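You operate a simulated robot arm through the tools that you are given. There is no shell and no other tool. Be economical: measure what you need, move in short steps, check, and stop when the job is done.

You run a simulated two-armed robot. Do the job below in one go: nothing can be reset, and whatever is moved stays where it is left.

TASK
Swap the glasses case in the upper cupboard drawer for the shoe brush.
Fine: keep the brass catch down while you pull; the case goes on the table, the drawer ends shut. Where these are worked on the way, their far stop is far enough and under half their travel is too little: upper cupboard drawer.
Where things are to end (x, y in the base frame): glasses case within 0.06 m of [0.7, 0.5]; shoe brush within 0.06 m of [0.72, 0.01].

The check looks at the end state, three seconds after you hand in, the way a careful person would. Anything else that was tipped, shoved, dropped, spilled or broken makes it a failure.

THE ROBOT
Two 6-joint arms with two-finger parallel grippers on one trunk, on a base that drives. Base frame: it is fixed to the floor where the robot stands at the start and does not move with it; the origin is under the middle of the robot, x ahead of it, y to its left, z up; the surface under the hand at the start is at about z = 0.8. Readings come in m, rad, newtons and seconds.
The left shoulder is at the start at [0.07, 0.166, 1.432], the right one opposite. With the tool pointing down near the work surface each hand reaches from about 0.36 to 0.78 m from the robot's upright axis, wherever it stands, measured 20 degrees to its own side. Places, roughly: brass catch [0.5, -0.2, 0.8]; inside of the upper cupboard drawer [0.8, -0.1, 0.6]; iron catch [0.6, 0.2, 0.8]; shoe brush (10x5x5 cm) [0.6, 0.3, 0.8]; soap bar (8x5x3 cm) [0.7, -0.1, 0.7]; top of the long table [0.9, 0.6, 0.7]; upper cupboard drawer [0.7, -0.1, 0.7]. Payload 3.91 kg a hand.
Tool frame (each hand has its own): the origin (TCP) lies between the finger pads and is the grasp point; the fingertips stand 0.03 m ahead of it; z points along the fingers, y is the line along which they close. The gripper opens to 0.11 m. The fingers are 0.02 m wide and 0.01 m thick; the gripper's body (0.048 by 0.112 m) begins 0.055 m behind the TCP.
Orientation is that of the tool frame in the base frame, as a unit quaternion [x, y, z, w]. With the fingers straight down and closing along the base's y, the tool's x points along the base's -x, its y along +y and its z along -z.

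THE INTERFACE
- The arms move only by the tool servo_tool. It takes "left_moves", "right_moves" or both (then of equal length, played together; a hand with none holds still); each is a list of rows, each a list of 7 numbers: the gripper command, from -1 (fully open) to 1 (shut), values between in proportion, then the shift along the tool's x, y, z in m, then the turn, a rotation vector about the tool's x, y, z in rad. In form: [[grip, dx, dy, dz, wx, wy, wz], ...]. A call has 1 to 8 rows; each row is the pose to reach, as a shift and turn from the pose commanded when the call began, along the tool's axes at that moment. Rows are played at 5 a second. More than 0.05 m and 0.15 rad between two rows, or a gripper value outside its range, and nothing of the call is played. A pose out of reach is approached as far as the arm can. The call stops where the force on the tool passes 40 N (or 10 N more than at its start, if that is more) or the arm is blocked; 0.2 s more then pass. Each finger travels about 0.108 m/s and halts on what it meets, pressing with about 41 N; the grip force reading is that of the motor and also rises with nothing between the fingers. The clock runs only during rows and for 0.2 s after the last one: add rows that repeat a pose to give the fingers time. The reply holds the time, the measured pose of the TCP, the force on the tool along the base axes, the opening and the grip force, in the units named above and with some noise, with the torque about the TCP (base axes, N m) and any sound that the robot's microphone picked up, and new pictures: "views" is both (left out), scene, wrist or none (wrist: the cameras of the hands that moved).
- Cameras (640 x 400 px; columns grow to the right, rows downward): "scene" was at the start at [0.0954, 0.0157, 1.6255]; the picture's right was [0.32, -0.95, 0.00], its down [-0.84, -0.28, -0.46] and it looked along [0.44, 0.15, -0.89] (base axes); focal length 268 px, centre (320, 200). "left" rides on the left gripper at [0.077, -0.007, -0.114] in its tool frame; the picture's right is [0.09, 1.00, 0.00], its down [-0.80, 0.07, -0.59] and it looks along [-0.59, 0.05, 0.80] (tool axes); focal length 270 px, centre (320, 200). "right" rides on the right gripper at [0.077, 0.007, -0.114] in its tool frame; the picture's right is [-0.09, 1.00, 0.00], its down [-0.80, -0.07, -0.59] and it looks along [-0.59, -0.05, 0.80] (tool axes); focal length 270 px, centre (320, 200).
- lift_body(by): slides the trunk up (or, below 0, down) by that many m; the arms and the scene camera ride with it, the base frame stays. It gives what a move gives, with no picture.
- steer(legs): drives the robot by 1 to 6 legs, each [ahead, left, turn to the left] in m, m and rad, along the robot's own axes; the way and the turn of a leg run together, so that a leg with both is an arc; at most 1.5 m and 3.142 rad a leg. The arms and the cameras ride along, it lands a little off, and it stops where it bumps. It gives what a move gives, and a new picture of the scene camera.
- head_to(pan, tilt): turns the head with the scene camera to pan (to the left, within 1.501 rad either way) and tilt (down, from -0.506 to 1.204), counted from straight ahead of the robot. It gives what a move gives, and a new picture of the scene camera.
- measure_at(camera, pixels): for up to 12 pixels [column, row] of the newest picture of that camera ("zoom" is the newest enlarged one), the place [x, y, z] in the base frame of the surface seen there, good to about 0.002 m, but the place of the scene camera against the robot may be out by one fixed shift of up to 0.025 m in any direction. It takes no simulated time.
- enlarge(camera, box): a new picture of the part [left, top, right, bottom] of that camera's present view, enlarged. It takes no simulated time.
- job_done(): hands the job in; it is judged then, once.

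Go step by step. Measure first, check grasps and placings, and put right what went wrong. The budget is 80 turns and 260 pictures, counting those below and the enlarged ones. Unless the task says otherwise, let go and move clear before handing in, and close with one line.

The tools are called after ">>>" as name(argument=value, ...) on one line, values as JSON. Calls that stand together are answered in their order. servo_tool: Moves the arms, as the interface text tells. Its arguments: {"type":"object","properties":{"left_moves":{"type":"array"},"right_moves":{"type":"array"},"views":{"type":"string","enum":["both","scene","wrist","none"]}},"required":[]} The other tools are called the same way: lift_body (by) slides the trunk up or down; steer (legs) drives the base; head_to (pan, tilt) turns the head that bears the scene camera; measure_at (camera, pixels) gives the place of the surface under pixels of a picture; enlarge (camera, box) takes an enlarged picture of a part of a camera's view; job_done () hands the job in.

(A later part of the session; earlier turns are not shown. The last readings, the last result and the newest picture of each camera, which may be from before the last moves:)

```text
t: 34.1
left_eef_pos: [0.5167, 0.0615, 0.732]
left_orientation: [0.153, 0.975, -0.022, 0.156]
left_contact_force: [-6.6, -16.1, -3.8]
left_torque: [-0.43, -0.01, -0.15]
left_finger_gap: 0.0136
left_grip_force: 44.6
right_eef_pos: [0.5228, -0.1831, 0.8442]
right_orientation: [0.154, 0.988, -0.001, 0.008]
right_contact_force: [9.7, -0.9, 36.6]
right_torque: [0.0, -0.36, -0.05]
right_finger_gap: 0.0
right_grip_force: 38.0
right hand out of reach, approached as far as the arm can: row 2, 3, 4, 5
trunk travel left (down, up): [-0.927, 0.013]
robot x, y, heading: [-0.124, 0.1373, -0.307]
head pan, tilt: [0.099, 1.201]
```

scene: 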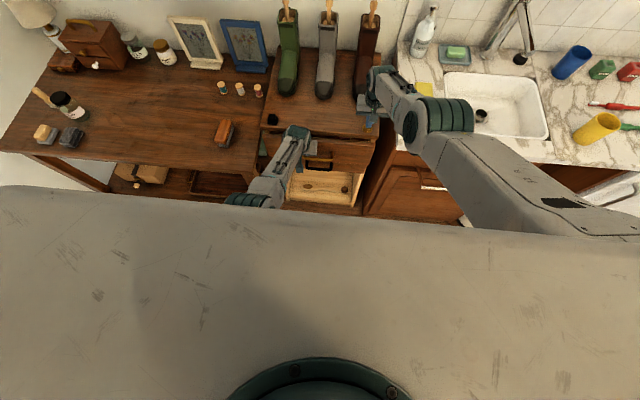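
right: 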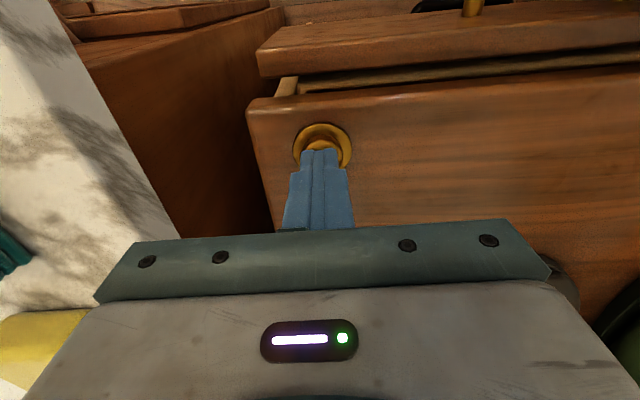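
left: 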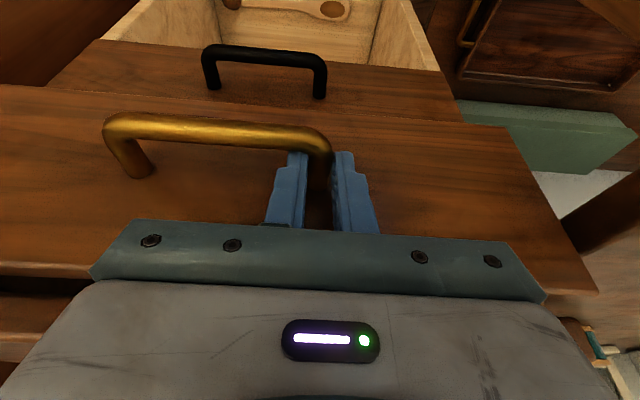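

The drawer moved about 3 cm with the catch fully down. I'll continue pulling with the catch held.

>>> servo_tool(right_moves=[[1, 0, 0, -0.001, 0, 0, 0], [1, 0, 0, -0.001, 0, 0, 0], [1, 0, 0, -0.001, 0, 0, 0], [1, 0, 0, -0.001, 0, 0, 0], [1, 0, 0, -0.001, 0, 0, 0], [1, 0, 0, -0.001, 0, 0, 0], [1, 0, 0, -0.001, 0, 0, 0], [1, 0, 0, -0.001, 0, 0, 0]], left_moves=[[1, 0.0166, -0.001, -0.0054, 0, 0, 0], [1, 0.0333, -0.002, -0.0108, 0, 0, 0], [1, 0.05, -0.003, -0.0162, 0, 0, 0], [1, 0.0666, -0.003, -0.0216, 0, 0, 0], [1, 0.0832, -0.003, -0.027, 0, 0, 0], [1, 0.1, -0.003, -0.0325, 0, 0, 0], [1, 0.1166, -0.003, -0.0379, 0, 0, 0], [1, 0.1331, -0.003, -0.0433, 0, 0, 0]], views="both")

```text
t: 35.9
left_eef_pos: [0.3833, 0.1051, 0.7313]
left_orientation: [0.154, 0.975, -0.02, 0.156]
left_contact_force: [-1.3, 1.1, -10.5]
left_torque: [-0.37, -1.23, -0.01]
left_finger_gap: 0.0135
left_grip_force: 45.3
right_eef_pos: [0.5236, -0.1824, 0.8431]
right_orientation: [0.154, 0.988, -0.002, 0.007]
right_contact_force: [7.8, -9.8, 34.8]
right_torque: [-0.24, -0.27, 0.01]
right_finger_gap: 0.0001
right_grip_force: 38.1
trunk travel left (down, up): [-0.927, 0.013]
robot x, y, heading: [-0.1269, 0.1365, -0.304]
head pan, tilt: [0.099, 1.201]
```

scene: 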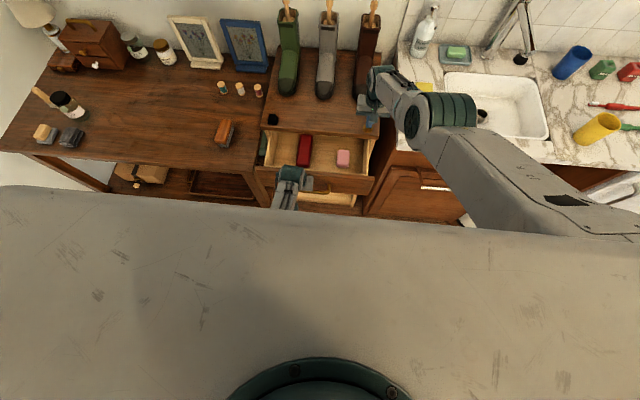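
right: 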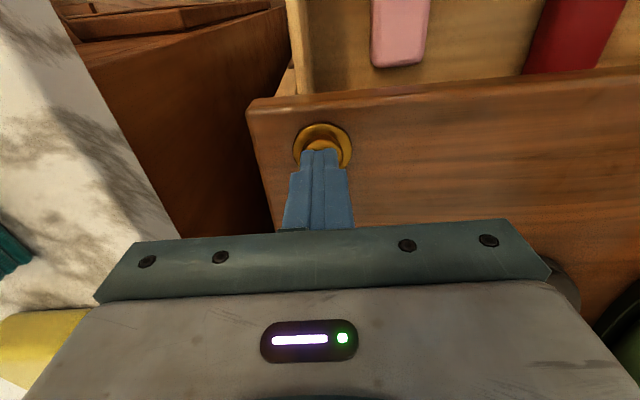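
left: 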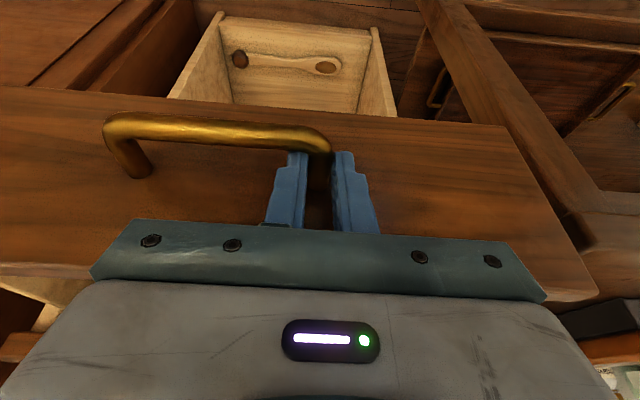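

The drawer is out about 17 cm; the red glasses case and pink soap show at scene (304,150) and (343,157). I'll pull further toward the stop.

>>> servo_tool(right_moves=[[1, 0, 0, 0, 0, 0, 0], [1, 0, 0, 0, 0, 0, 0], [1, 0, 0, 0, 0, 0, 0], [1, 0, 0, 0, 0, 0, 0], [1, 0, 0, 0, 0, 0, 0], [1, 0, 0, 0, 0, 0, 0], [1, 0, 0, 0, 0, 0, 0], [1, 0, 0, 0, 0, 0, 0]], left_moves=[[1, 0.0133, 0, -0.0041, 0, 0, 0], [1, 0.0266, 0, -0.0083, 0, 0, 0], [1, 0.04, 0, -0.0125, 0, 0, 0], [1, 0.0533, 0, -0.0167, 0, 0, 0], [1, 0.0666, 0, -0.021, 0, 0, 0], [1, 0.08, 0, -0.025, 0, 0, 0], [1, 0.0932, 0, -0.0293, 0, 0, 0], [1, 0.1065, 0, -0.0335, 0, 0, 0]], views="both")

```text
t: 37.5
left_eef_pos: [0.3, 0.1317, 0.7321]
left_orientation: [0.153, 0.975, -0.02, 0.161]
left_contact_force: [-6.9, -18.4, 18.2]
left_torque: [-0.36, 0.64, -0.17]
left_finger_gap: 0.0136
left_grip_force: 44.8
right_eef_pos: [0.5222, -0.1808, 0.8457]
right_orientation: [0.153, 0.988, 0.002, 0.008]
right_contact_force: [-5.5, 1.5, 15.9]
right_torque: [0.0, 0.13, 0.11]
right_finger_gap: 0.0003
right_grip_force: 37.8
trunk travel left (down, up): [-0.927, 0.013]
robot x, y, heading: [-0.1249, 0.1368, -0.311]
head pan, tilt: [0.099, 1.201]
stopped in row 7 (left hand): the force on the tool passed its limit at 48 N (the readings are from after the stop); the commanded pose is now the measured one
```

scene: 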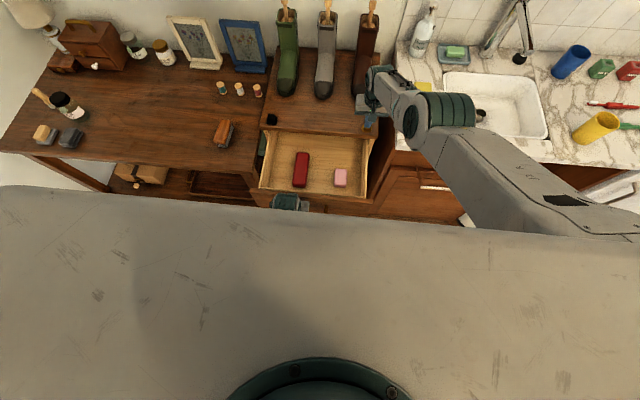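
right: 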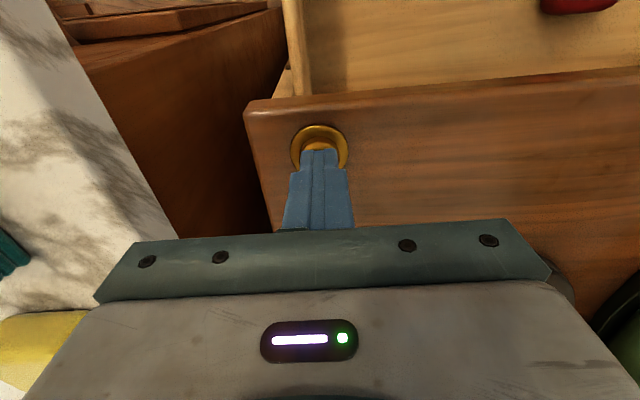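
left: 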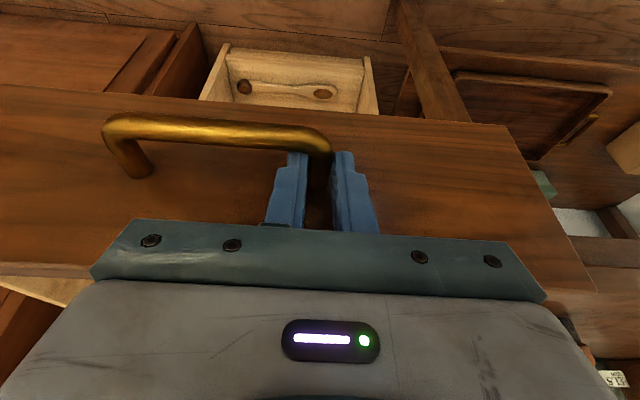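

Far stop reached, with about 0.26 m of travel. I'll release the handle, lift the left hand clear, then lift the right off the catch.

>>> servo_tool(left_moves=[[-1, 0, 0, 0, 0, 0, 0], [-1, 0, 0, 0, 0, 0, 0], [-1, 0, 0, 0, 0, 0, 0], [-1, 0, 0, -0.03, 0, 0, 0], [-1, -0.007, 0, -0.06, 0, 0, 0], [-1, -0.022, 0, -0.105, 0, 0, 0], [-1, -0.037, 0, -0.15, 0, 0, 0], [-1, -0.052, 0, -0.195, 0, 0, 0]], right_moves=[[1, 0, 0, 0, 0, 0, 0], [1, 0, 0, 0, 0, 0, 0], [1, 0, 0, 0, 0, 0, 0], [1, 0, 0, 0, 0, 0, 0], [1, 0, 0, -0.01, 0, 0, 0], [1, 0, 0, -0.03, 0, 0, 0], [1, 0, 0, -0.06, 0, 0, 0], [1, 0, 0, -0.09, 0, 0, 0]], views="both")

```text
t: 39.2
left_eef_pos: [0.3191, 0.2015, 0.8856]
left_orientation: [0.186, 0.965, 0.052, 0.179]
left_contact_force: [-0.5, 0.6, 0.1]
left_torque: [0.01, 0.01, -0.02]
left_finger_gap: 0.1099
left_grip_force: 0.1
left hand out of reach, approached as far as the arm can: row 8
right_eef_pos: [0.5526, -0.1818, 0.8931]
right_orientation: [0.153, 0.988, 0.002, 0.004]
right_contact_force: [-1.0, -0.7, -0.1]
right_torque: [0.01, 0.02, -0.01]
right_finger_gap: 0.0
right_grip_force: 37.8
right hand out of reach, approached as far as the arm can: row 5, 6, 7, 8
trunk travel left (down, up): [-0.927, 0.013]
robot x, y, heading: [-0.1233, 0.1359, -0.308]
head pan, tilt: [0.099, 1.201]
stopped in row 8 (left hand): the arm was blocked; the commanded pose is now the measured one
```

scene: 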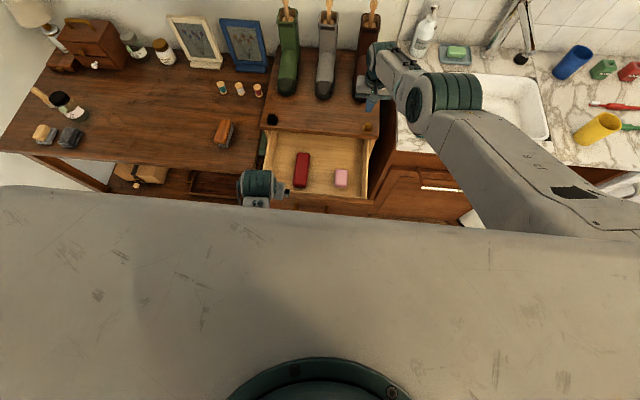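
right: 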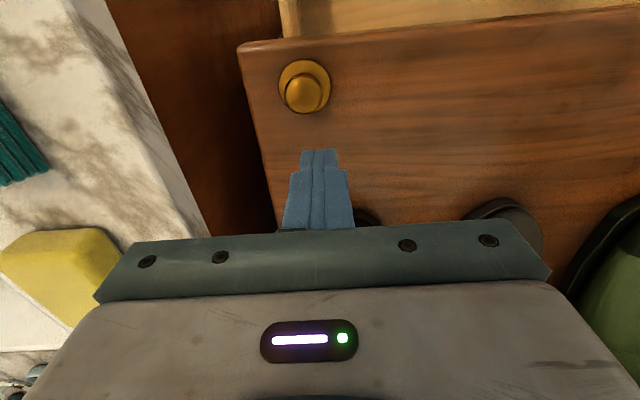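
left: 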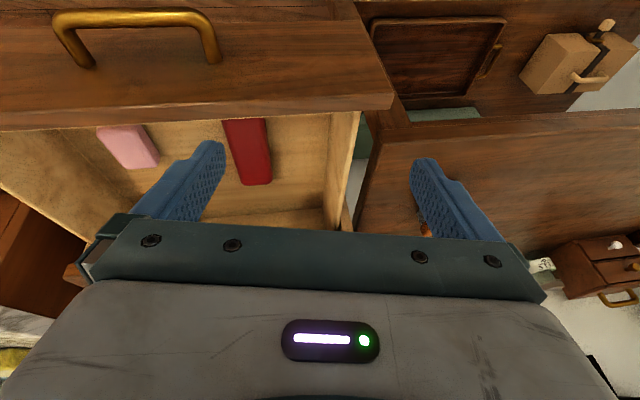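

Drawer is open with case and soap visible. I'll measure the case in the left view (245,150), the soap, and the drawer walls, plus the brush and table target in the scene view.

>>> measure_at(camera="left", pixels=[[225, 122], [266, 120], [240, 184], [270, 183], [248, 150], [300, 160], [340, 150], [155, 160], [130, 145], [280, 80], [350, 130], [200, 225]])

>>> measure_at(camera="scene", pixels=[[298, 155], [306, 155], [296, 184], [305, 184], [224, 120], [219, 143], [232, 122], [226, 147], [180, 110], [200, 120], [238, 95], [262, 165]])

>>> enlarge(camera="scene", box=[120, 60, 400, 235])

```text
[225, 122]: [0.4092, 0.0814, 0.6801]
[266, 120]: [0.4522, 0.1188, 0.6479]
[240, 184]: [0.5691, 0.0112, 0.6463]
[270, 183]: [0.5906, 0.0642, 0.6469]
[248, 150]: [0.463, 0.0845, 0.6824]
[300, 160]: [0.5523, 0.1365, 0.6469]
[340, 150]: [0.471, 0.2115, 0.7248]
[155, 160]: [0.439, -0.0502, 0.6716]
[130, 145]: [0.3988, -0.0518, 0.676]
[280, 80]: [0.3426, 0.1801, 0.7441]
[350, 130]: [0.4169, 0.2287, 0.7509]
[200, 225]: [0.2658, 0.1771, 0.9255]
```

```text
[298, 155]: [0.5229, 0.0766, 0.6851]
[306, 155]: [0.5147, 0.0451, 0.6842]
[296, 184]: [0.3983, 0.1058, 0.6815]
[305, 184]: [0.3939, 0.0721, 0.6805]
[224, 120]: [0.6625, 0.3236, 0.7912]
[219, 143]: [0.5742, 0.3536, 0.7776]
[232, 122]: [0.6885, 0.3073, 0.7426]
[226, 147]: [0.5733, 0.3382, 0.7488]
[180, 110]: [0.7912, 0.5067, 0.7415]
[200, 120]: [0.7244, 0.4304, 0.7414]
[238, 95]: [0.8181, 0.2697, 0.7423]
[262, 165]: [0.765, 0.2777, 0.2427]
```

```text
2.29 times, centred on (260, 148) of scene
```

zoom: 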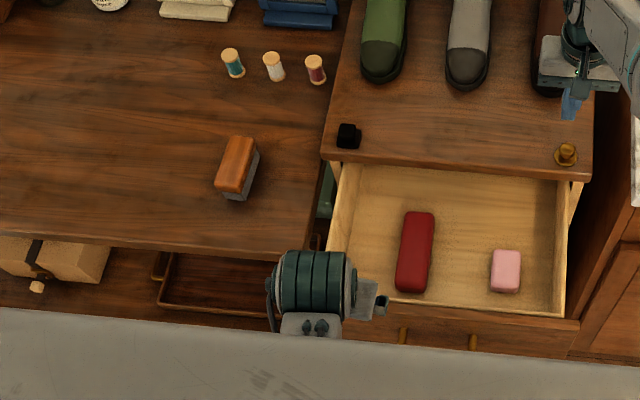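

The case sits at about (0.465,0.08), top 0.682, on the floor at 0.647; that is almost exactly where the brush should go. I'll square the left hand above it and retract the right hand.

>>> servo_tool(left_moves=[[-0.4, -0.024, -0.013, 0.0215, 0.024, 0.058, -0.026], [-0.4, -0.049, -0.026, 0.043, 0.048, 0.115, -0.052], [-0.4, -0.073, -0.04, 0.0645, 0.072, 0.173, -0.078], [-0.4, -0.097, -0.053, 0.086, 0.097, 0.231, -0.103], [-0.4, -0.122, -0.066, 0.1075, 0.121, 0.288, -0.129], [-0.4, -0.146, -0.079, 0.129, 0.145, 0.346, -0.155], [-0.4, -0.146, -0.079, 0.129, 0.145, 0.346, -0.155]], right_moves=[[1, 0.03, -0.01, 0, 0, 0, 0], [1, 0.06, -0.02, 0, 0, 0, 0], [1, 0.09, -0.03, 0, 0, 0, 0], [1, 0.12, -0.04, 0, 0, 0, 0], [1, 0.15, -0.05, 0, 0, 0, 0], [1, 0.18, -0.06, 0, 0, 0, 0], [1, 0.18, -0.06, 0, 0, 0, 0]], views="both")

```text
t: 40.4
left_eef_pos: [0.4317, 0.1049, 0.8222]
left_orientation: [0.128, 0.991, 0.008, 0.039]
left_contact_force: [0.3, -0.3, -0.3]
left_torque: [0.01, -0.02, 0.0]
left_finger_gap: 0.0771
left_grip_force: 0.1
right_eef_pos: [0.5235, -0.1992, 0.8428]
right_orientation: [0.151, 0.988, 0.005, 0.016]
right_contact_force: [-3.6, 4.2, 16.1]
right_torque: [0.3, 0.2, 0.04]
right_finger_gap: 0.0002
right_grip_force: 38.1
right hand out of reach, approached as far as the arm can: row 1, 2, 3, 4, 5
trunk travel left (down, up): [-0.927, 0.013]
robot x, y, heading: [-0.1217, 0.1383, -0.307]
head pan, tilt: [0.099, 1.201]
stopped in row 5 (right hand): the force on the tool passed its limit at 50 N (the readings are from after the stop); the commanded pose is now the measured one
```

scene: 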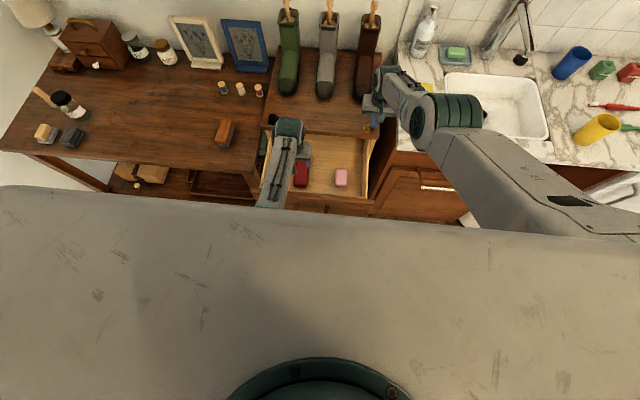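
right: 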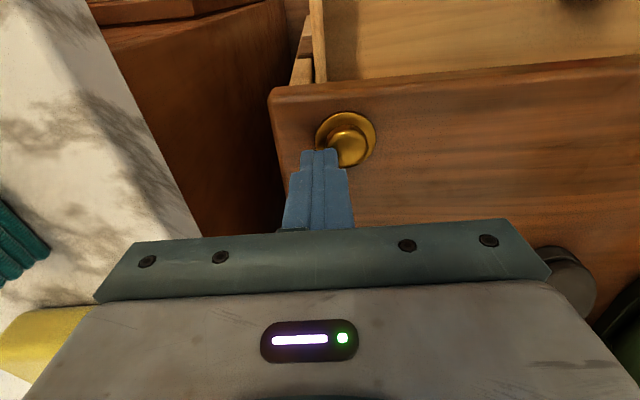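
left: 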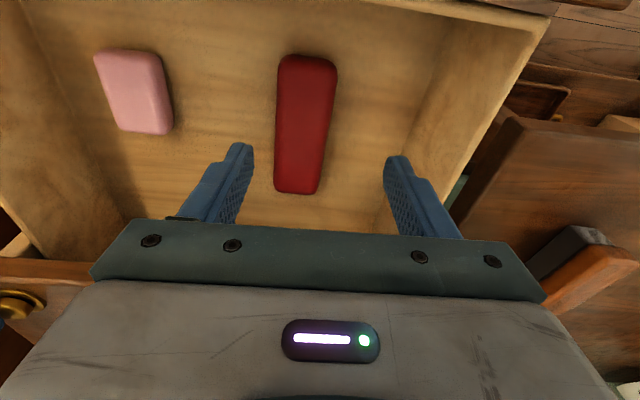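

The right arm is in an awkward configuration: it dipped back onto the catch instead of retracting. I'll lift it straight up in small steps first.

>>> servo_tool(right_moves=[[1, 0, 0, -0.01, 0, 0, 0], [1, 0, 0, -0.02, 0, 0, 0], [1, 0, 0, -0.03, 0, 0, 0], [1, 0, -0.01, -0.045, 0, 0, 0], [1, 0, -0.02, -0.06, 0, 0, 0], [1, 0, -0.03, -0.08, 0, 0, 0], [1, 0, -0.03, -0.08, 0, 0, 0]], views="none")

>>> measure_at(camera="left", pixels=[[308, 60], [298, 185], [282, 130], [328, 130], [303, 125], [262, 130], [345, 130], [172, 110], [303, 205], [280, 190], [318, 190]])

```text
t: 42.0
left_eef_pos: [0.4363, 0.1033, 0.8199]
left_orientation: [0.128, 0.991, 0.009, 0.037]
left_contact_force: [-0.1, 0.2, 0.2]
left_torque: [0.05, -0.02, 0.0]
left_finger_gap: 0.0768
left_grip_force: 0.0
right_eef_pos: [0.5528, -0.2391, 0.9004]
right_orientation: [0.152, 0.988, 0.005, 0.012]
right_contact_force: [-0.8, 0.0, 0.3]
right_torque: [0.03, 0.02, -0.01]
right_finger_gap: 0.0
right_grip_force: 38.2
right hand out of reach, approached as far as the arm can: row 1, 2, 3, 4, 5, 6, 7
trunk travel left (down, up): [-0.927, 0.013]
robot x, y, heading: [-0.1298, 0.138, -0.308]
head pan, tilt: [0.099, 1.201]
```

```text
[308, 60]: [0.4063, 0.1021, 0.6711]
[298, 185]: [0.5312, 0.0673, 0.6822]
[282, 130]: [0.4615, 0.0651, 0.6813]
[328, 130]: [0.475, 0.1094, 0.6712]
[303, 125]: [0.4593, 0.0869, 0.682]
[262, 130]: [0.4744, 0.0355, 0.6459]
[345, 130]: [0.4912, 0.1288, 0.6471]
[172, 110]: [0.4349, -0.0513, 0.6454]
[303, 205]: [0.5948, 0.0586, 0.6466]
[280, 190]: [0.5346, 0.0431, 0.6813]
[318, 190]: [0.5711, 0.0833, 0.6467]
```

The case's top centre is (0.468,0.085), width 4.6 cm, heading −0.27. I'll descend over it and close.

>>> servo_tool(left_moves=[[-0.4, -0.0255, -0.0134, 0.02, 0.028, 0.071, 0.016], [-0.4, -0.0255, -0.0134, 0.06, 0.028, 0.071, 0.016], [-0.4, -0.0255, -0.0134, 0.1, 0.028, 0.071, 0.016], [-0.4, -0.0255, -0.0134, 0.125, 0.028, 0.071, 0.016], [-0.4, -0.0255, -0.0134, 0.138, 0.028, 0.071, 0.016], [1, -0.0255, -0.0134, 0.138, 0.028, 0.071, 0.016], [1, -0.0255, -0.0134, 0.138, 0.028, 0.071, 0.016], [1, -0.0255, -0.0134, 0.138, 0.028, 0.071, 0.016]], views="wrist")

```text
t: 43.8
left_eef_pos: [0.4681, 0.0837, 0.6835]
left_orientation: [0.136, 0.991, 0.0, 0.0]
left_contact_force: [-0.1, 1.5, 0.1]
left_torque: [0.01, 0.0, -0.01]
left_finger_gap: 0.0548
left_grip_force: 41.3
right_eef_pos: [0.5522, -0.2386, 0.8989]
right_orientation: [0.151, 0.988, 0.006, 0.014]
right_contact_force: [-0.2, 0.9, 0.4]
right_torque: [-0.02, 0.0, 0.03]
right_finger_gap: 0.0002
right_grip_force: 38.0
trunk travel left (down, up): [-0.927, 0.013]
robot x, y, heading: [-0.1229, 0.141, -0.309]
head pan, tilt: [0.099, 1.201]
```

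left: 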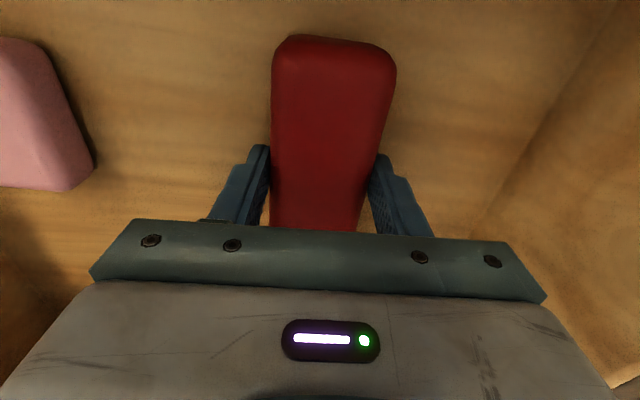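

The case is gripped (gap 55 mm, 41 N). Lifting straight up, clear of the drawer walls.

>>> servo_tool(left_moves=[[1, 0, 0, -0.03, 0, 0, 0], [1, 0, 0, -0.07, 0, 0, 0], [1, 0, 0, -0.11, 0, 0, 0], [1, 0, 0, -0.15, 0, 0, 0], [1, 0, 0, -0.19, 0, 0, 0], [1, 0, 0, -0.19, 0, 0, 0]], views="both")

```text
t: 45.2
left_eef_pos: [0.4675, 0.0826, 0.8726]
left_orientation: [0.137, 0.991, -0.001, -0.001]
left_contact_force: [0.1, -0.4, -0.2]
left_torque: [-0.01, 0.05, 0.01]
left_finger_gap: 0.0546
left_grip_force: 41.1
right_eef_pos: [0.5541, -0.2392, 0.8987]
right_orientation: [0.151, 0.988, 0.005, 0.012]
right_contact_force: [-0.2, -0.3, 0.3]
right_torque: [0.02, 0.0, -0.03]
right_finger_gap: 0.0
right_grip_force: 38.1
trunk travel left (down, up): [-0.927, 0.013]
robot x, y, heading: [-0.1281, 0.1381, -0.306]
head pan, tilt: [0.099, 1.201]
```

scene: 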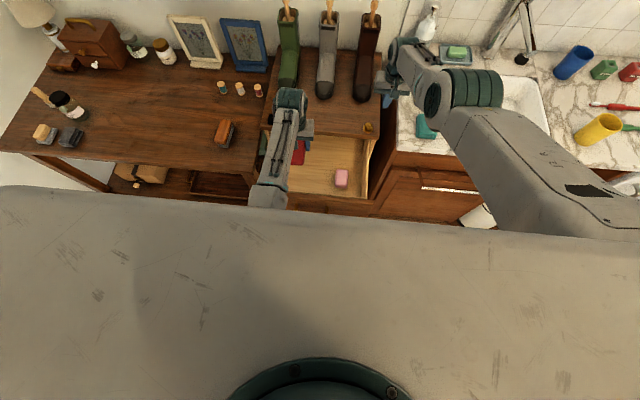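
left: 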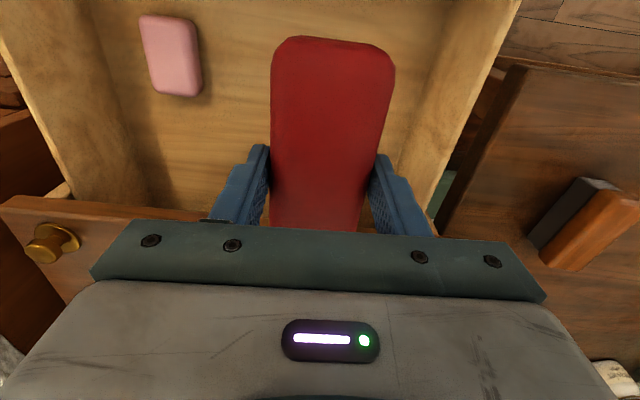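

Lift is good. I'll back the base off, then retract the right arm in free space before driving to the table.

>>> steer(legs=[[-0.2, 0, 0]])

>>> servo_tool(right_moves=[[1, 0.02, -0.01, 0, 0, 0, 0], [1, 0.04, -0.02, 0, 0, 0, 0], [1, 0.06, -0.03, 0, 0, 0, 0], [1, 0.09, -0.045, 0, 0, 0, 0], [1, 0.12, -0.06, 0, 0, 0, 0], [1, 0.15, -0.075, 0, 0, 0, 0], [1, 0.19, -0.09, 0, 0, 0, 0], [1, 0.23, -0.1, 0, 0, 0, 0]], views="scene")

```text
t: 46.8
left_eef_pos: [0.274, 0.1438, 0.8696]
left_orientation: [0.136, 0.991, 0.001, -0.001]
left_contact_force: [-0.3, -0.7, -0.9]
left_torque: [0.0, 0.02, -0.04]
left_finger_gap: 0.0547
left_grip_force: 41.1
right_eef_pos: [0.361, -0.1794, 0.897]
right_orientation: [0.152, 0.988, 0.005, 0.011]
right_contact_force: [0.1, -0.2, -0.1]
right_torque: [0.02, 0.03, -0.01]
right_finger_gap: 0.0
right_grip_force: 38.2
trunk travel left (down, up): [-0.927, 0.013]
robot x, y, heading: [-0.3205, 0.2005, -0.305]
head pan, tilt: [0.099, 1.201]
```

scene: 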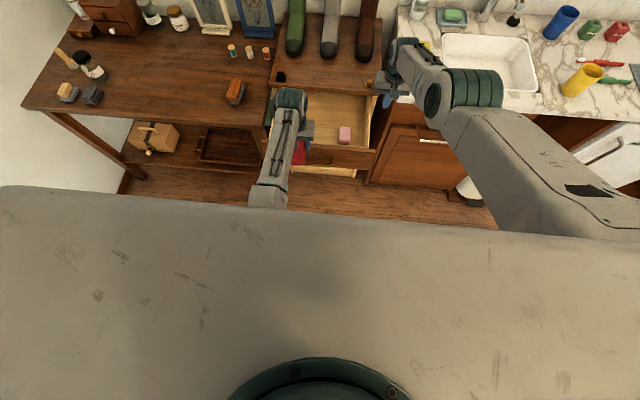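

```text
t: 48.6
left_eef_pos: [0.2709, 0.1439, 0.8726]
left_orientation: [0.137, 0.991, 0.0, 0.0]
left_contact_force: [0.6, -0.2, -1.1]
left_torque: [0.0, 0.02, 0.05]
left_finger_gap: 0.0543
left_grip_force: 41.3
right_eef_pos: [0.2671, -0.2602, 0.7878]
right_orientation: [0.152, 0.988, 0.007, 0.013]
right_contact_force: [-0.2, -0.4, 1.1]
right_torque: [0.01, 0.02, 0.0]
right_finger_gap: 0.0
right_grip_force: 37.8
right hand out of reach, approached as far as the arm can: row 1, 2, 3, 4, 5, 6, 7, 8
trunk travel left (down, up): [-0.927, 0.013]
robot x, y, heading: [-0.3223, 0.1983, -0.306]
head pan, tilt: [0.099, 1.201]
```

scene: 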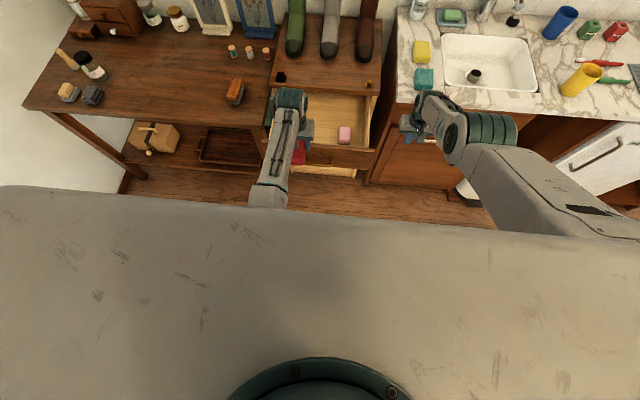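

Right hand sinks as it retracts; the limit needs it further forward as it rises. I'll raise it up high (z ≈1.16) where it clears everything.

>>> servo_tool(right_moves=[[1, -0.01, 0.005, -0.047, 0, 0, 0], [1, -0.02, 0.01, -0.094, 0, 0, 0], [1, -0.03, 0.015, -0.141, 0, 0, 0], [1, -0.04, 0.02, -0.188, 0, 0, 0], [1, -0.05, 0.025, -0.235, 0, 0, 0], [1, -0.06, 0.03, -0.282, 0, 0, 0], [1, -0.07, 0.035, -0.329, 0, 0, 0], [1, -0.08, 0.04, -0.376, 0, 0, 0]], views="scene")

>>> measure_at(camera="scene", pixels=[[296, 10], [330, 10], [235, 92], [150, 118], [100, 110], [60, 112], [210, 122], [258, 128], [175, 70], [93, 70]])

```text
t: 50.4
left_eef_pos: [0.2728, 0.1468, 0.8727]
left_orientation: [0.136, 0.991, -0.001, 0.001]
left_contact_force: [0.1, -0.1, -0.9]
left_torque: [0.0, 0.02, 0.04]
left_finger_gap: 0.0546
left_grip_force: 41.3
right_eef_pos: [0.4114, -0.2652, 1.1509]
right_orientation: [0.152, 0.988, 0.006, 0.011]
right_contact_force: [0.8, 0.6, -0.7]
right_torque: [0.0, -0.03, -0.01]
right_finger_gap: 0.0002
right_grip_force: 37.6
right hand out of reach, approached as far as the arm can: row 1, 2, 3, 4, 5, 6, 7, 8
trunk travel left (down, up): [-0.927, 0.013]
robot x, y, heading: [-0.3196, 0.198, -0.307]
head pan, tilt: [0.099, 1.201]
```

scene: 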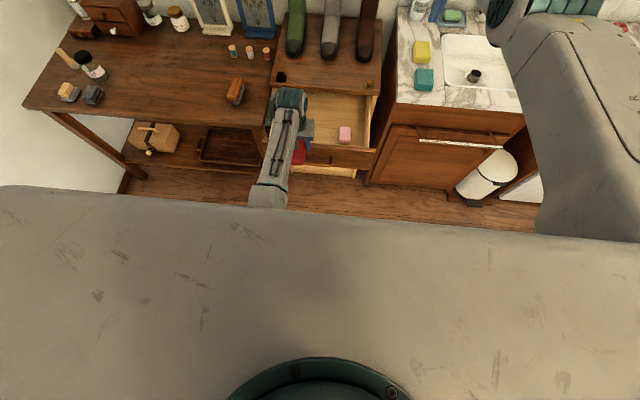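

```text
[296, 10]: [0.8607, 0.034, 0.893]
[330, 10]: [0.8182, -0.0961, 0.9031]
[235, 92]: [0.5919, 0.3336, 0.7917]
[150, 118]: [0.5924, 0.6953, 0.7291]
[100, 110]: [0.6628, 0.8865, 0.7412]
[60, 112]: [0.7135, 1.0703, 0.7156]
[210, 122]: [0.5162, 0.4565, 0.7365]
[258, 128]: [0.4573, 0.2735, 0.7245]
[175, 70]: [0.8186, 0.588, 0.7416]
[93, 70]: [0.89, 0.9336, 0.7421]
```

The table edge is parallel to the cupboard front, so I can keep this heading: slide left 0.36 m, then go forward 0.235 m. The case bottom at about 0.84 clears the brush.

>>> steer(legs=[[0, 0.36, 0], [0.235, 0, 0]])

>>> head_to(pan=0.2, tilt=1.0)

```text
t: 54.0
left_eef_pos: [0.6001, 0.4111, 0.8738]
left_orientation: [0.138, 0.99, -0.001, 0.002]
left_contact_force: [-0.4, -0.9, -1.1]
left_torque: [0.01, -0.03, 0.01]
left_finger_gap: 0.0545
left_grip_force: 40.7
right_eef_pos: [0.738, -0.0001, 1.1527]
right_orientation: [0.153, 0.988, 0.005, 0.013]
right_contact_force: [-0.3, 0.3, -0.1]
right_torque: [-0.01, -0.01, 0.0]
right_finger_gap: 0.0
right_grip_force: 38.3
trunk travel left (down, up): [-0.927, 0.013]
robot x, y, heading: [0.0107, 0.465, -0.312]
head pan, tilt: [0.099, 1.201]
```

scene: 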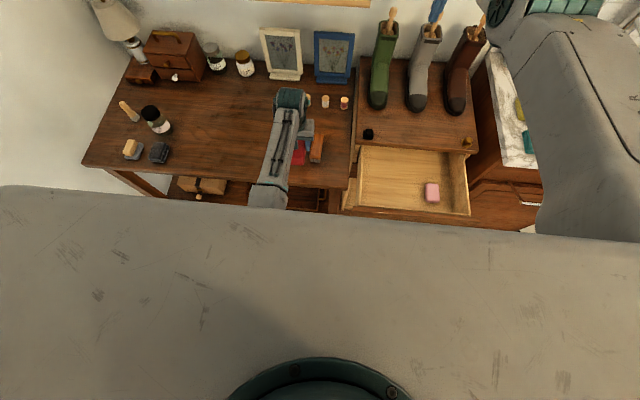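

```text
t: 54.8
left_eef_pos: [0.6012, 0.4112, 0.8718]
left_orientation: [0.139, 0.99, -0.001, 0.0]
left_contact_force: [-0.5, -0.4, -0.4]
left_torque: [0.03, 0.01, 0.01]
left_finger_gap: 0.0541
left_grip_force: 41.2
right_eef_pos: [0.7415, -0.0007, 1.1506]
right_orientation: [0.153, 0.988, 0.005, 0.012]
right_contact_force: [0.9, 0.5, 0.4]
right_torque: [0.01, -0.03, 0.0]
right_finger_gap: 0.0
right_grip_force: 37.7
trunk travel left (down, up): [-0.927, 0.013]
robot x, y, heading: [0.0101, 0.4695, -0.312]
head pan, tilt: [0.201, 1.0]
```

scene: 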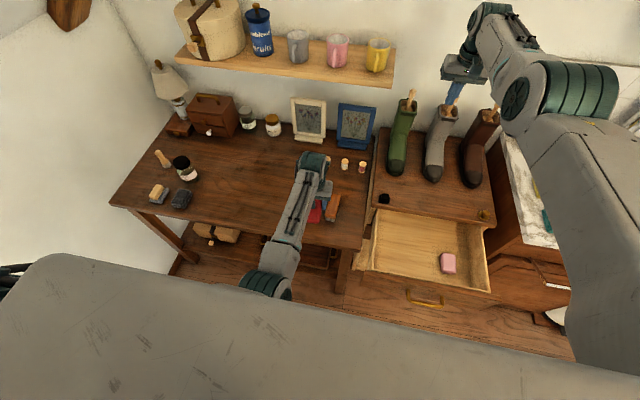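

Arrived. I'll carry the case across to (0.70,0.50) above the table, then lower to about 2 mm above contact.

>>> servo_tool(left_moves=[[1, -0.018, 0.028, 0, 0, 0, 0], [1, -0.035, 0.056, 0, 0, 0, 0], [1, -0.053, 0.085, 0, 0, 0, 0], [1, -0.0707, 0.1127, 0.01, 0, 0, 0], [1, -0.0707, 0.1127, 0.04, 0, 0, 0], [1, -0.0707, 0.1127, 0.07, 0, 0, 0], [1, -0.0707, 0.1127, 0.085, 0, 0, 0], [1, -0.0707, 0.1127, 0.0895, 0, 0, 0]], views="both")

```text
t: 56.6
left_eef_pos: [0.7, 0.5001, 0.7833]
left_orientation: [0.139, 0.99, 0.0, -0.001]
left_contact_force: [0.3, 1.2, -1.4]
left_torque: [0.0, 0.01, 0.0]
left_finger_gap: 0.0543
left_grip_force: 40.5
right_eef_pos: [0.7409, -0.0024, 1.1507]
right_orientation: [0.154, 0.988, 0.005, 0.011]
right_contact_force: [-0.1, 0.1, -0.1]
right_torque: [-0.01, -0.03, 0.02]
right_finger_gap: 0.0
right_grip_force: 37.5
trunk travel left (down, up): [-0.927, 0.013]
robot x, y, heading: [0.0099, 0.4685, -0.309]
head pan, tilt: [0.201, 1.0]
```

scene: 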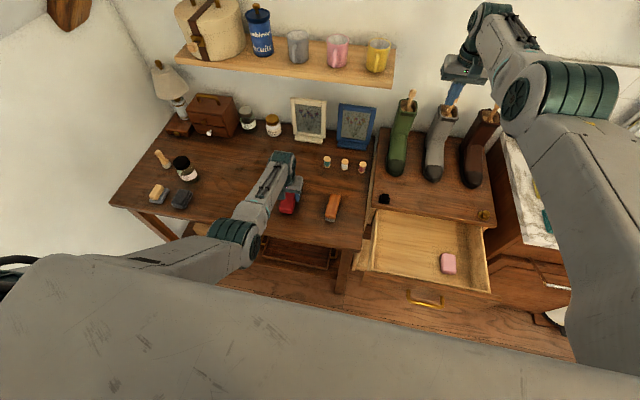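
left: 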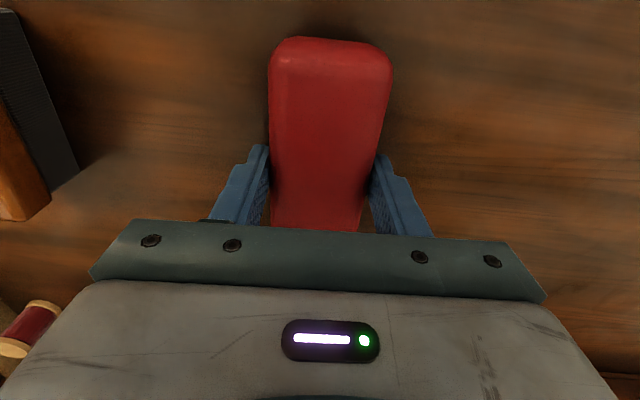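

The case is at (0.700,0.500), a few millimetres above the table. I'll lower it, release, and lift.

>>> servo_tool(left_moves=[[1, 0, 0, 0.003, 0, 0, 0], [1, 0, 0, 0.005, 0, 0, 0], [-0.4, 0, 0, 0.005, 0, 0, 0], [-0.4, 0, 0, 0.005, 0, 0, 0], [-0.4, 0, 0, -0.02, 0, 0, 0], [-0.4, 0, 0, -0.06, 0, 0, 0], [-0.4, 0, 0, -0.1, 0, 0, 0]], views="both")

```text
t: 58.2
left_eef_pos: [0.7005, 0.5017, 0.8824]
left_orientation: [0.138, 0.99, 0.0, 0.0]
left_contact_force: [-0.5, -0.4, -0.4]
left_torque: [0.0, 0.01, 0.01]
left_finger_gap: 0.077
left_grip_force: 0.0
right_eef_pos: [0.7405, -0.0013, 1.1512]
right_orientation: [0.154, 0.988, 0.005, 0.012]
right_contact_force: [-1.0, -0.2, 0.2]
right_torque: [-0.05, 0.02, -0.02]
right_finger_gap: 0.0
right_grip_force: 37.5
trunk travel left (down, up): [-0.927, 0.013]
robot x, y, heading: [0.0109, 0.4666, -0.311]
head pan, tilt: [0.201, 1.0]
```

scene: 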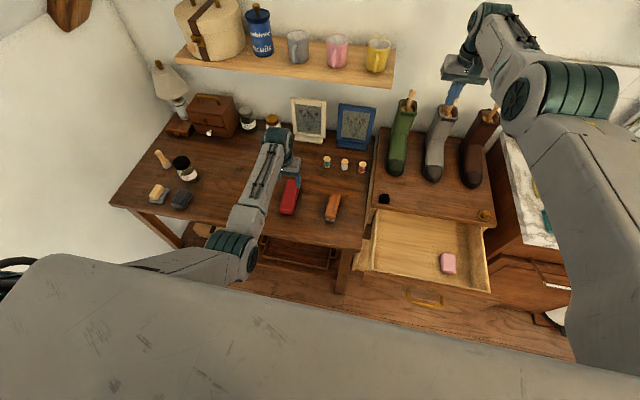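
left: 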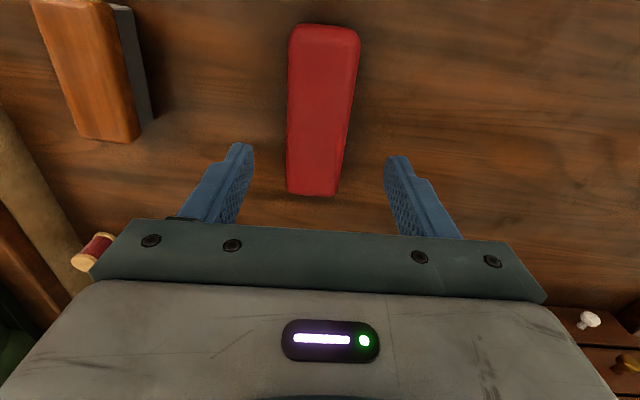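

The case is standing on the table. Now I'll measure it and the brush (85,70 in the left view).

>>> measure_at(camera="left", pixels=[[320, 110], [40, 10], [100, 6], [82, 132], [135, 138], [88, 72], [145, 100], [130, 20], [60, 72], [115, 72], [324, 32], [312, 190]])

```text
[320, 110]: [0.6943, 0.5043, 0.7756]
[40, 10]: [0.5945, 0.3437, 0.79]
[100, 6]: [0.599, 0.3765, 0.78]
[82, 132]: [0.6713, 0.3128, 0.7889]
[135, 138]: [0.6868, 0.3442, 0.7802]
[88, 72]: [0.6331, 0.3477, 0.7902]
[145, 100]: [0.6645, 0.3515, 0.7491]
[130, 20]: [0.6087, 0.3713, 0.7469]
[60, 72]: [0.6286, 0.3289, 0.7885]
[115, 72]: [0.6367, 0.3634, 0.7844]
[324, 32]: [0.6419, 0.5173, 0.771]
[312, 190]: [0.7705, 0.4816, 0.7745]
```

Case centre ≈(0.70,0.50). The brush centre is ≈(0.638,0.344), top 0.79, heading −0.367. I'll move over and descend.

>>> servo_tool(left_moves=[[-0.4, 0.004, -0.042, 0, 0, 0, 0.022], [-0.4, 0.0085, -0.0844, 0, 0, 0, 0.045], [-0.4, 0.0127, -0.1266, 0, 0, 0, 0.067], [-0.4, 0.0169, -0.1688, 0, 0, 0, 0.089], [-0.4, 0.0169, -0.1688, 0.03, 0, 0, 0.089], [-0.4, 0.0169, -0.1688, 0.05, 0, 0, 0.089]], views="wrist")

```text
t: 59.6
left_eef_pos: [0.6404, 0.3438, 0.8306]
left_orientation: [0.183, 0.983, 0.0, 0.001]
left_contact_force: [0.7, 0.6, 0.5]
left_torque: [0.03, 0.0, 0.01]
left_finger_gap: 0.0771
left_grip_force: 0.1
right_eef_pos: [0.7416, -0.0005, 1.1511]
right_orientation: [0.154, 0.988, 0.005, 0.011]
right_contact_force: [-0.2, -0.1, -0.4]
right_torque: [0.03, -0.01, 0.02]
right_finger_gap: 0.0
right_grip_force: 38.1
trunk travel left (down, up): [-0.927, 0.013]
robot x, y, heading: [0.0141, 0.4677, -0.313]
head pan, tilt: [0.201, 1.0]
```

left: 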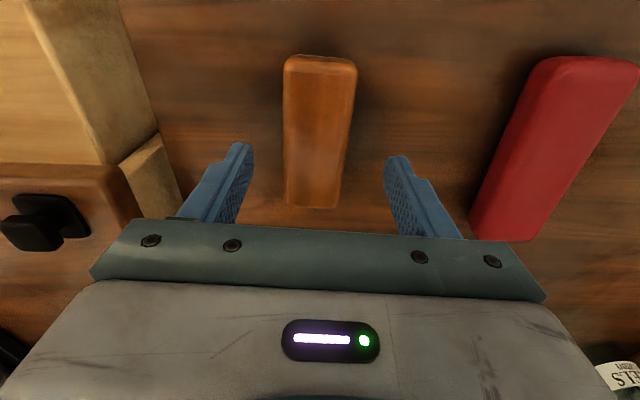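

Well aligned: the brush is centred between the fingers. Descending 55 mm, closing, and lifting.

>>> servo_tool(left_moves=[[-0.4, 0, 0, 0.03, 0, 0, 0], [-0.4, 0, 0, 0.0555, 0, 0, 0], [1, 0, 0, 0.0555, 0, 0, 0], [1, 0, 0, 0.0555, 0, 0, 0], [1, 0, 0, 0.0555, 0, 0, 0], [1, 0, 0, 0.03, 0, 0, 0], [1, 0, 0, -0.015, 0, 0, 0], [1, 0, 0, -0.04, 0, 0, 0]], views="wrist")

```text
t: 61.4
left_eef_pos: [0.6376, 0.3424, 0.8734]
left_orientation: [0.182, 0.983, 0.0, 0.0]
left_contact_force: [0.0, 0.0, -0.8]
left_torque: [0.02, 0.03, 0.03]
left_finger_gap: 0.0414
left_grip_force: 41.2
right_eef_pos: [0.7412, -0.0013, 1.1509]
right_orientation: [0.154, 0.988, 0.005, 0.011]
right_contact_force: [0.3, -0.4, 0.5]
right_torque: [0.01, -0.01, -0.02]
right_finger_gap: 0.0
right_grip_force: 38.0
trunk travel left (down, up): [-0.927, 0.013]
robot x, y, heading: [0.0083, 0.4692, -0.314]
head pan, tilt: [0.201, 1.0]
```

left: 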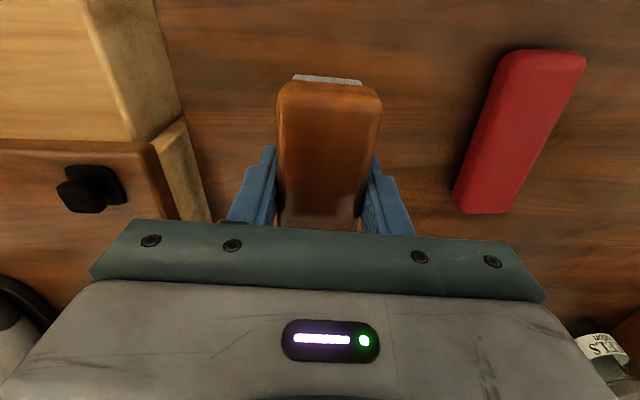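

The brush is held (41 mm, 41 N). Driving back to the drawer: back, right, forward.

>>> steer(legs=[[-0.2, 0, 0.006], [0, -0.357, 0], [0.17, 0, 0]])

>>> head_to(pan=0.1, tilt=1.2)

```text
t: 65.9
left_eef_pos: [0.5031, 0.017, 0.8755]
left_orientation: [0.179, 0.984, 0.0, 0.001]
left_contact_force: [0.7, 1.3, -0.7]
left_torque: [0.01, -0.05, 0.0]
left_finger_gap: 0.0415
left_grip_force: 40.8
right_eef_pos: [0.6082, -0.327, 1.1542]
right_orientation: [0.151, 0.988, 0.005, 0.013]
right_contact_force: [0.1, -0.9, 0.5]
right_torque: [-0.01, 0.0, -0.04]
right_finger_gap: 0.0
right_grip_force: 37.9
trunk travel left (down, up): [-0.927, 0.013]
robot x, y, heading: [-0.1211, 0.1384, -0.31]
head pan, tilt: [0.201, 1.0]
```

scene: 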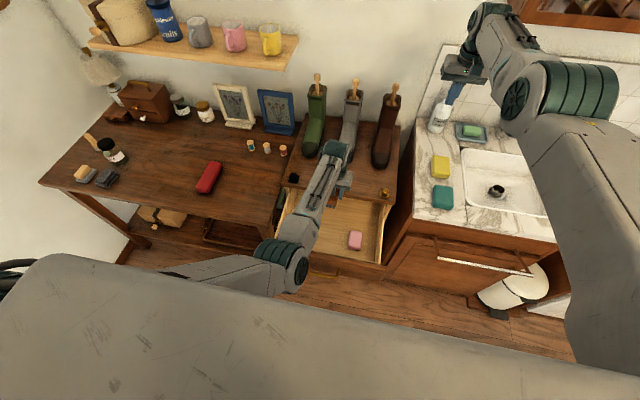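

```text
t: 66.7
left_eef_pos: [0.5065, 0.0158, 0.8737]
left_orientation: [0.18, 0.984, -0.001, 0.0]
left_contact_force: [-1.2, -0.2, -1.3]
left_torque: [0.03, 0.02, 0.04]
left_finger_gap: 0.0413
left_grip_force: 41.3
right_eef_pos: [0.612, -0.327, 1.151]
right_orientation: [0.152, 0.988, 0.005, 0.013]
right_contact_force: [-0.2, -0.4, 0.9]
right_torque: [0.03, 0.01, 0.04]
right_finger_gap: 0.0
right_grip_force: 38.5
trunk travel left (down, up): [-0.927, 0.013]
robot x, y, heading: [-0.1253, 0.1409, -0.306]
head pan, tilt: [0.099, 1.201]
```

scene: 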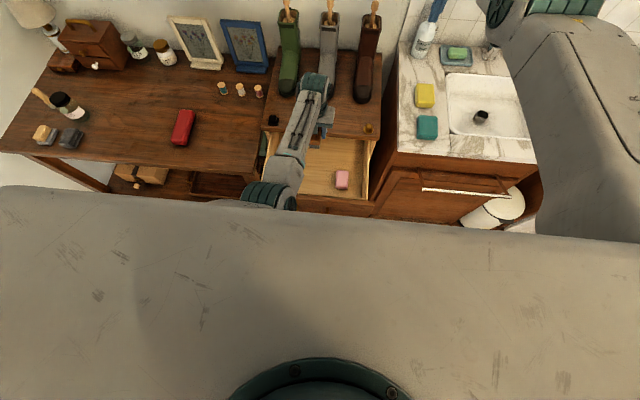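

Back in place. I'll move the brush over (0.475,0.09) and lower it into the drawer, stopping about 1 cm above the floor.

>>> servo_tool(left_moves=[[1, 0.0185, 0.019, 0, 0, 0, -0.019], [1, 0.037, 0.0385, 0, 0, 0, -0.038], [1, 0.0556, 0.0577, 0, 0, 0, -0.057], [1, 0.0556, 0.0577, 0.045, 0, 0, -0.057], [1, 0.0556, 0.0577, 0.09, 0, 0, -0.057], [1, 0.0556, 0.0577, 0.135, 0, 0, -0.057], [1, 0.0556, 0.0577, 0.165, 0, 0, -0.057], [1, 0.0556, 0.0577, 0.18, 0, 0, -0.057]], views="wrist")

```text
t: 68.5
left_eef_pos: [0.4757, 0.0858, 0.6913]
left_orientation: [0.152, 0.988, 0.0, 0.0]
left_contact_force: [0.4, -0.6, -0.9]
left_torque: [0.01, 0.0, 0.02]
left_finger_gap: 0.0413
left_grip_force: 41.0
right_eef_pos: [0.6116, -0.3277, 1.1501]
right_orientation: [0.151, 0.988, 0.005, 0.012]
right_contact_force: [-0.1, 0.4, 0.4]
right_torque: [-0.01, 0.02, 0.04]
right_finger_gap: 0.0
right_grip_force: 38.1
trunk travel left (down, up): [-0.927, 0.013]
robot x, y, heading: [-0.1211, 0.1389, -0.306]
head pan, tilt: [0.099, 1.201]
```

left: 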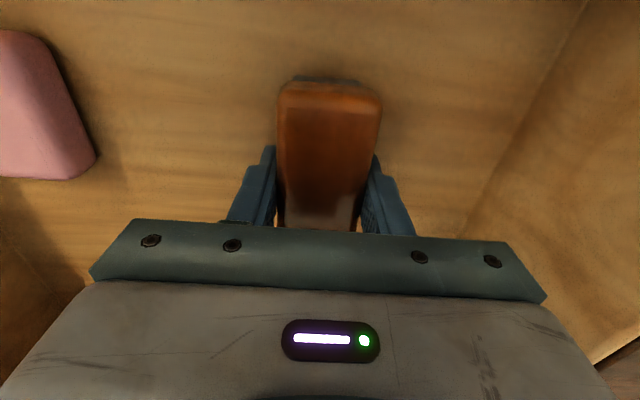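

Lowering the last centimetre, releasing, and rising.

>>> servo_tool(left_moves=[[1, 0, 0, 0.006, 0, 0, 0], [1, 0, 0, 0.0105, 0, 0, 0], [-0.4, 0, 0, 0.0105, 0, 0, 0], [-0.4, 0, 0, 0.0105, 0, 0, 0], [-0.4, 0, 0, -0.03, 0, 0, 0], [-0.4, 0, 0, -0.08, 0, 0, 0], [-0.4, 0, 0, -0.13, 0, 0, 0], [-0.4, 0, 0, -0.17, 0, 0, 0]], views="both")

```text
t: 70.3
left_eef_pos: [0.473, 0.0887, 0.8624]
left_orientation: [0.152, 0.988, -0.002, -0.001]
left_contact_force: [0.2, 0.7, -0.1]
left_torque: [0.04, 0.02, 0.0]
left_finger_gap: 0.0771
left_grip_force: 0.0
right_eef_pos: [0.6114, -0.3282, 1.1499]
right_orientation: [0.151, 0.988, 0.006, 0.012]
right_contact_force: [0.8, -0.7, -0.2]
right_torque: [0.02, -0.01, 0.0]
right_finger_gap: 0.0
right_grip_force: 37.6
trunk travel left (down, up): [-0.927, 0.013]
robot x, y, heading: [-0.1166, 0.1411, -0.314]
head pan, tilt: [0.099, 1.201]
```

scene: 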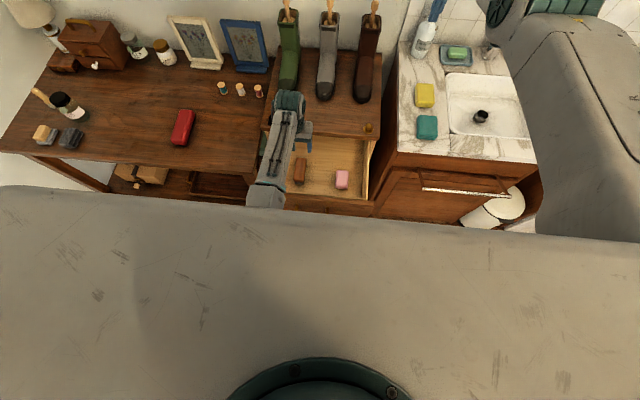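
left: 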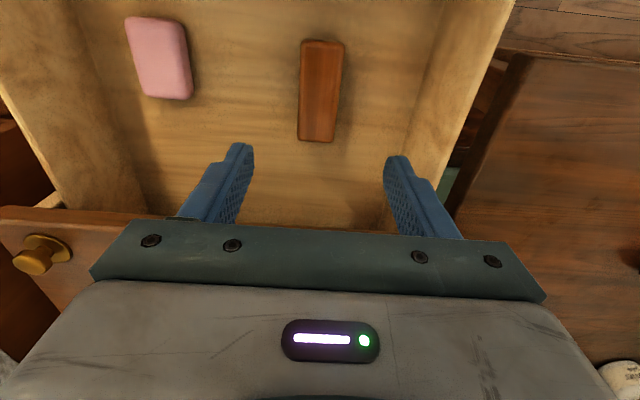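

The brush stands upright in the drawer. To shut it I'll push the handle bar with two fingertips. First I'll check the brush spot, then back the base off so the hand can drop in front of the drawer.

>>> measure_at(camera="left", pixels=[[320, 92], [322, 45], [318, 135], [160, 60]])

>>> steer(legs=[[-0.2, 0, 0.006]])

```text
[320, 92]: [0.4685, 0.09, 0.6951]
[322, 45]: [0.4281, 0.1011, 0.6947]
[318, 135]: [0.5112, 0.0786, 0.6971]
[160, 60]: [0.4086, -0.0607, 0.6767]
```

```text
t: 71.8
left_eef_pos: [0.2863, 0.1518, 0.8611]
left_orientation: [0.147, 0.989, 0.0, -0.001]
left_contact_force: [0.4, 0.7, -1.3]
left_torque: [0.02, 0.01, 0.01]
left_finger_gap: 0.0769
left_grip_force: 0.0
right_eef_pos: [0.429, -0.2622, 1.1474]
right_orientation: [0.148, 0.989, 0.005, 0.01]
right_contact_force: [-0.4, -0.4, 0.5]
right_torque: [0.04, 0.01, -0.03]
right_finger_gap: 0.0
right_grip_force: 37.8
trunk travel left (down, up): [-0.927, 0.013]
robot x, y, heading: [-0.3091, 0.1972, -0.3]
head pan, tilt: [0.099, 1.201]
```

scene: 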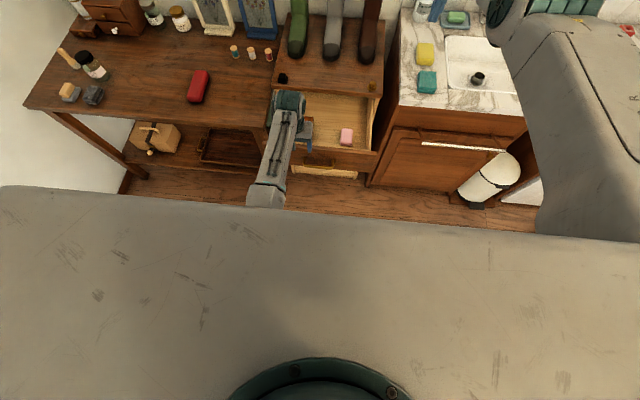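

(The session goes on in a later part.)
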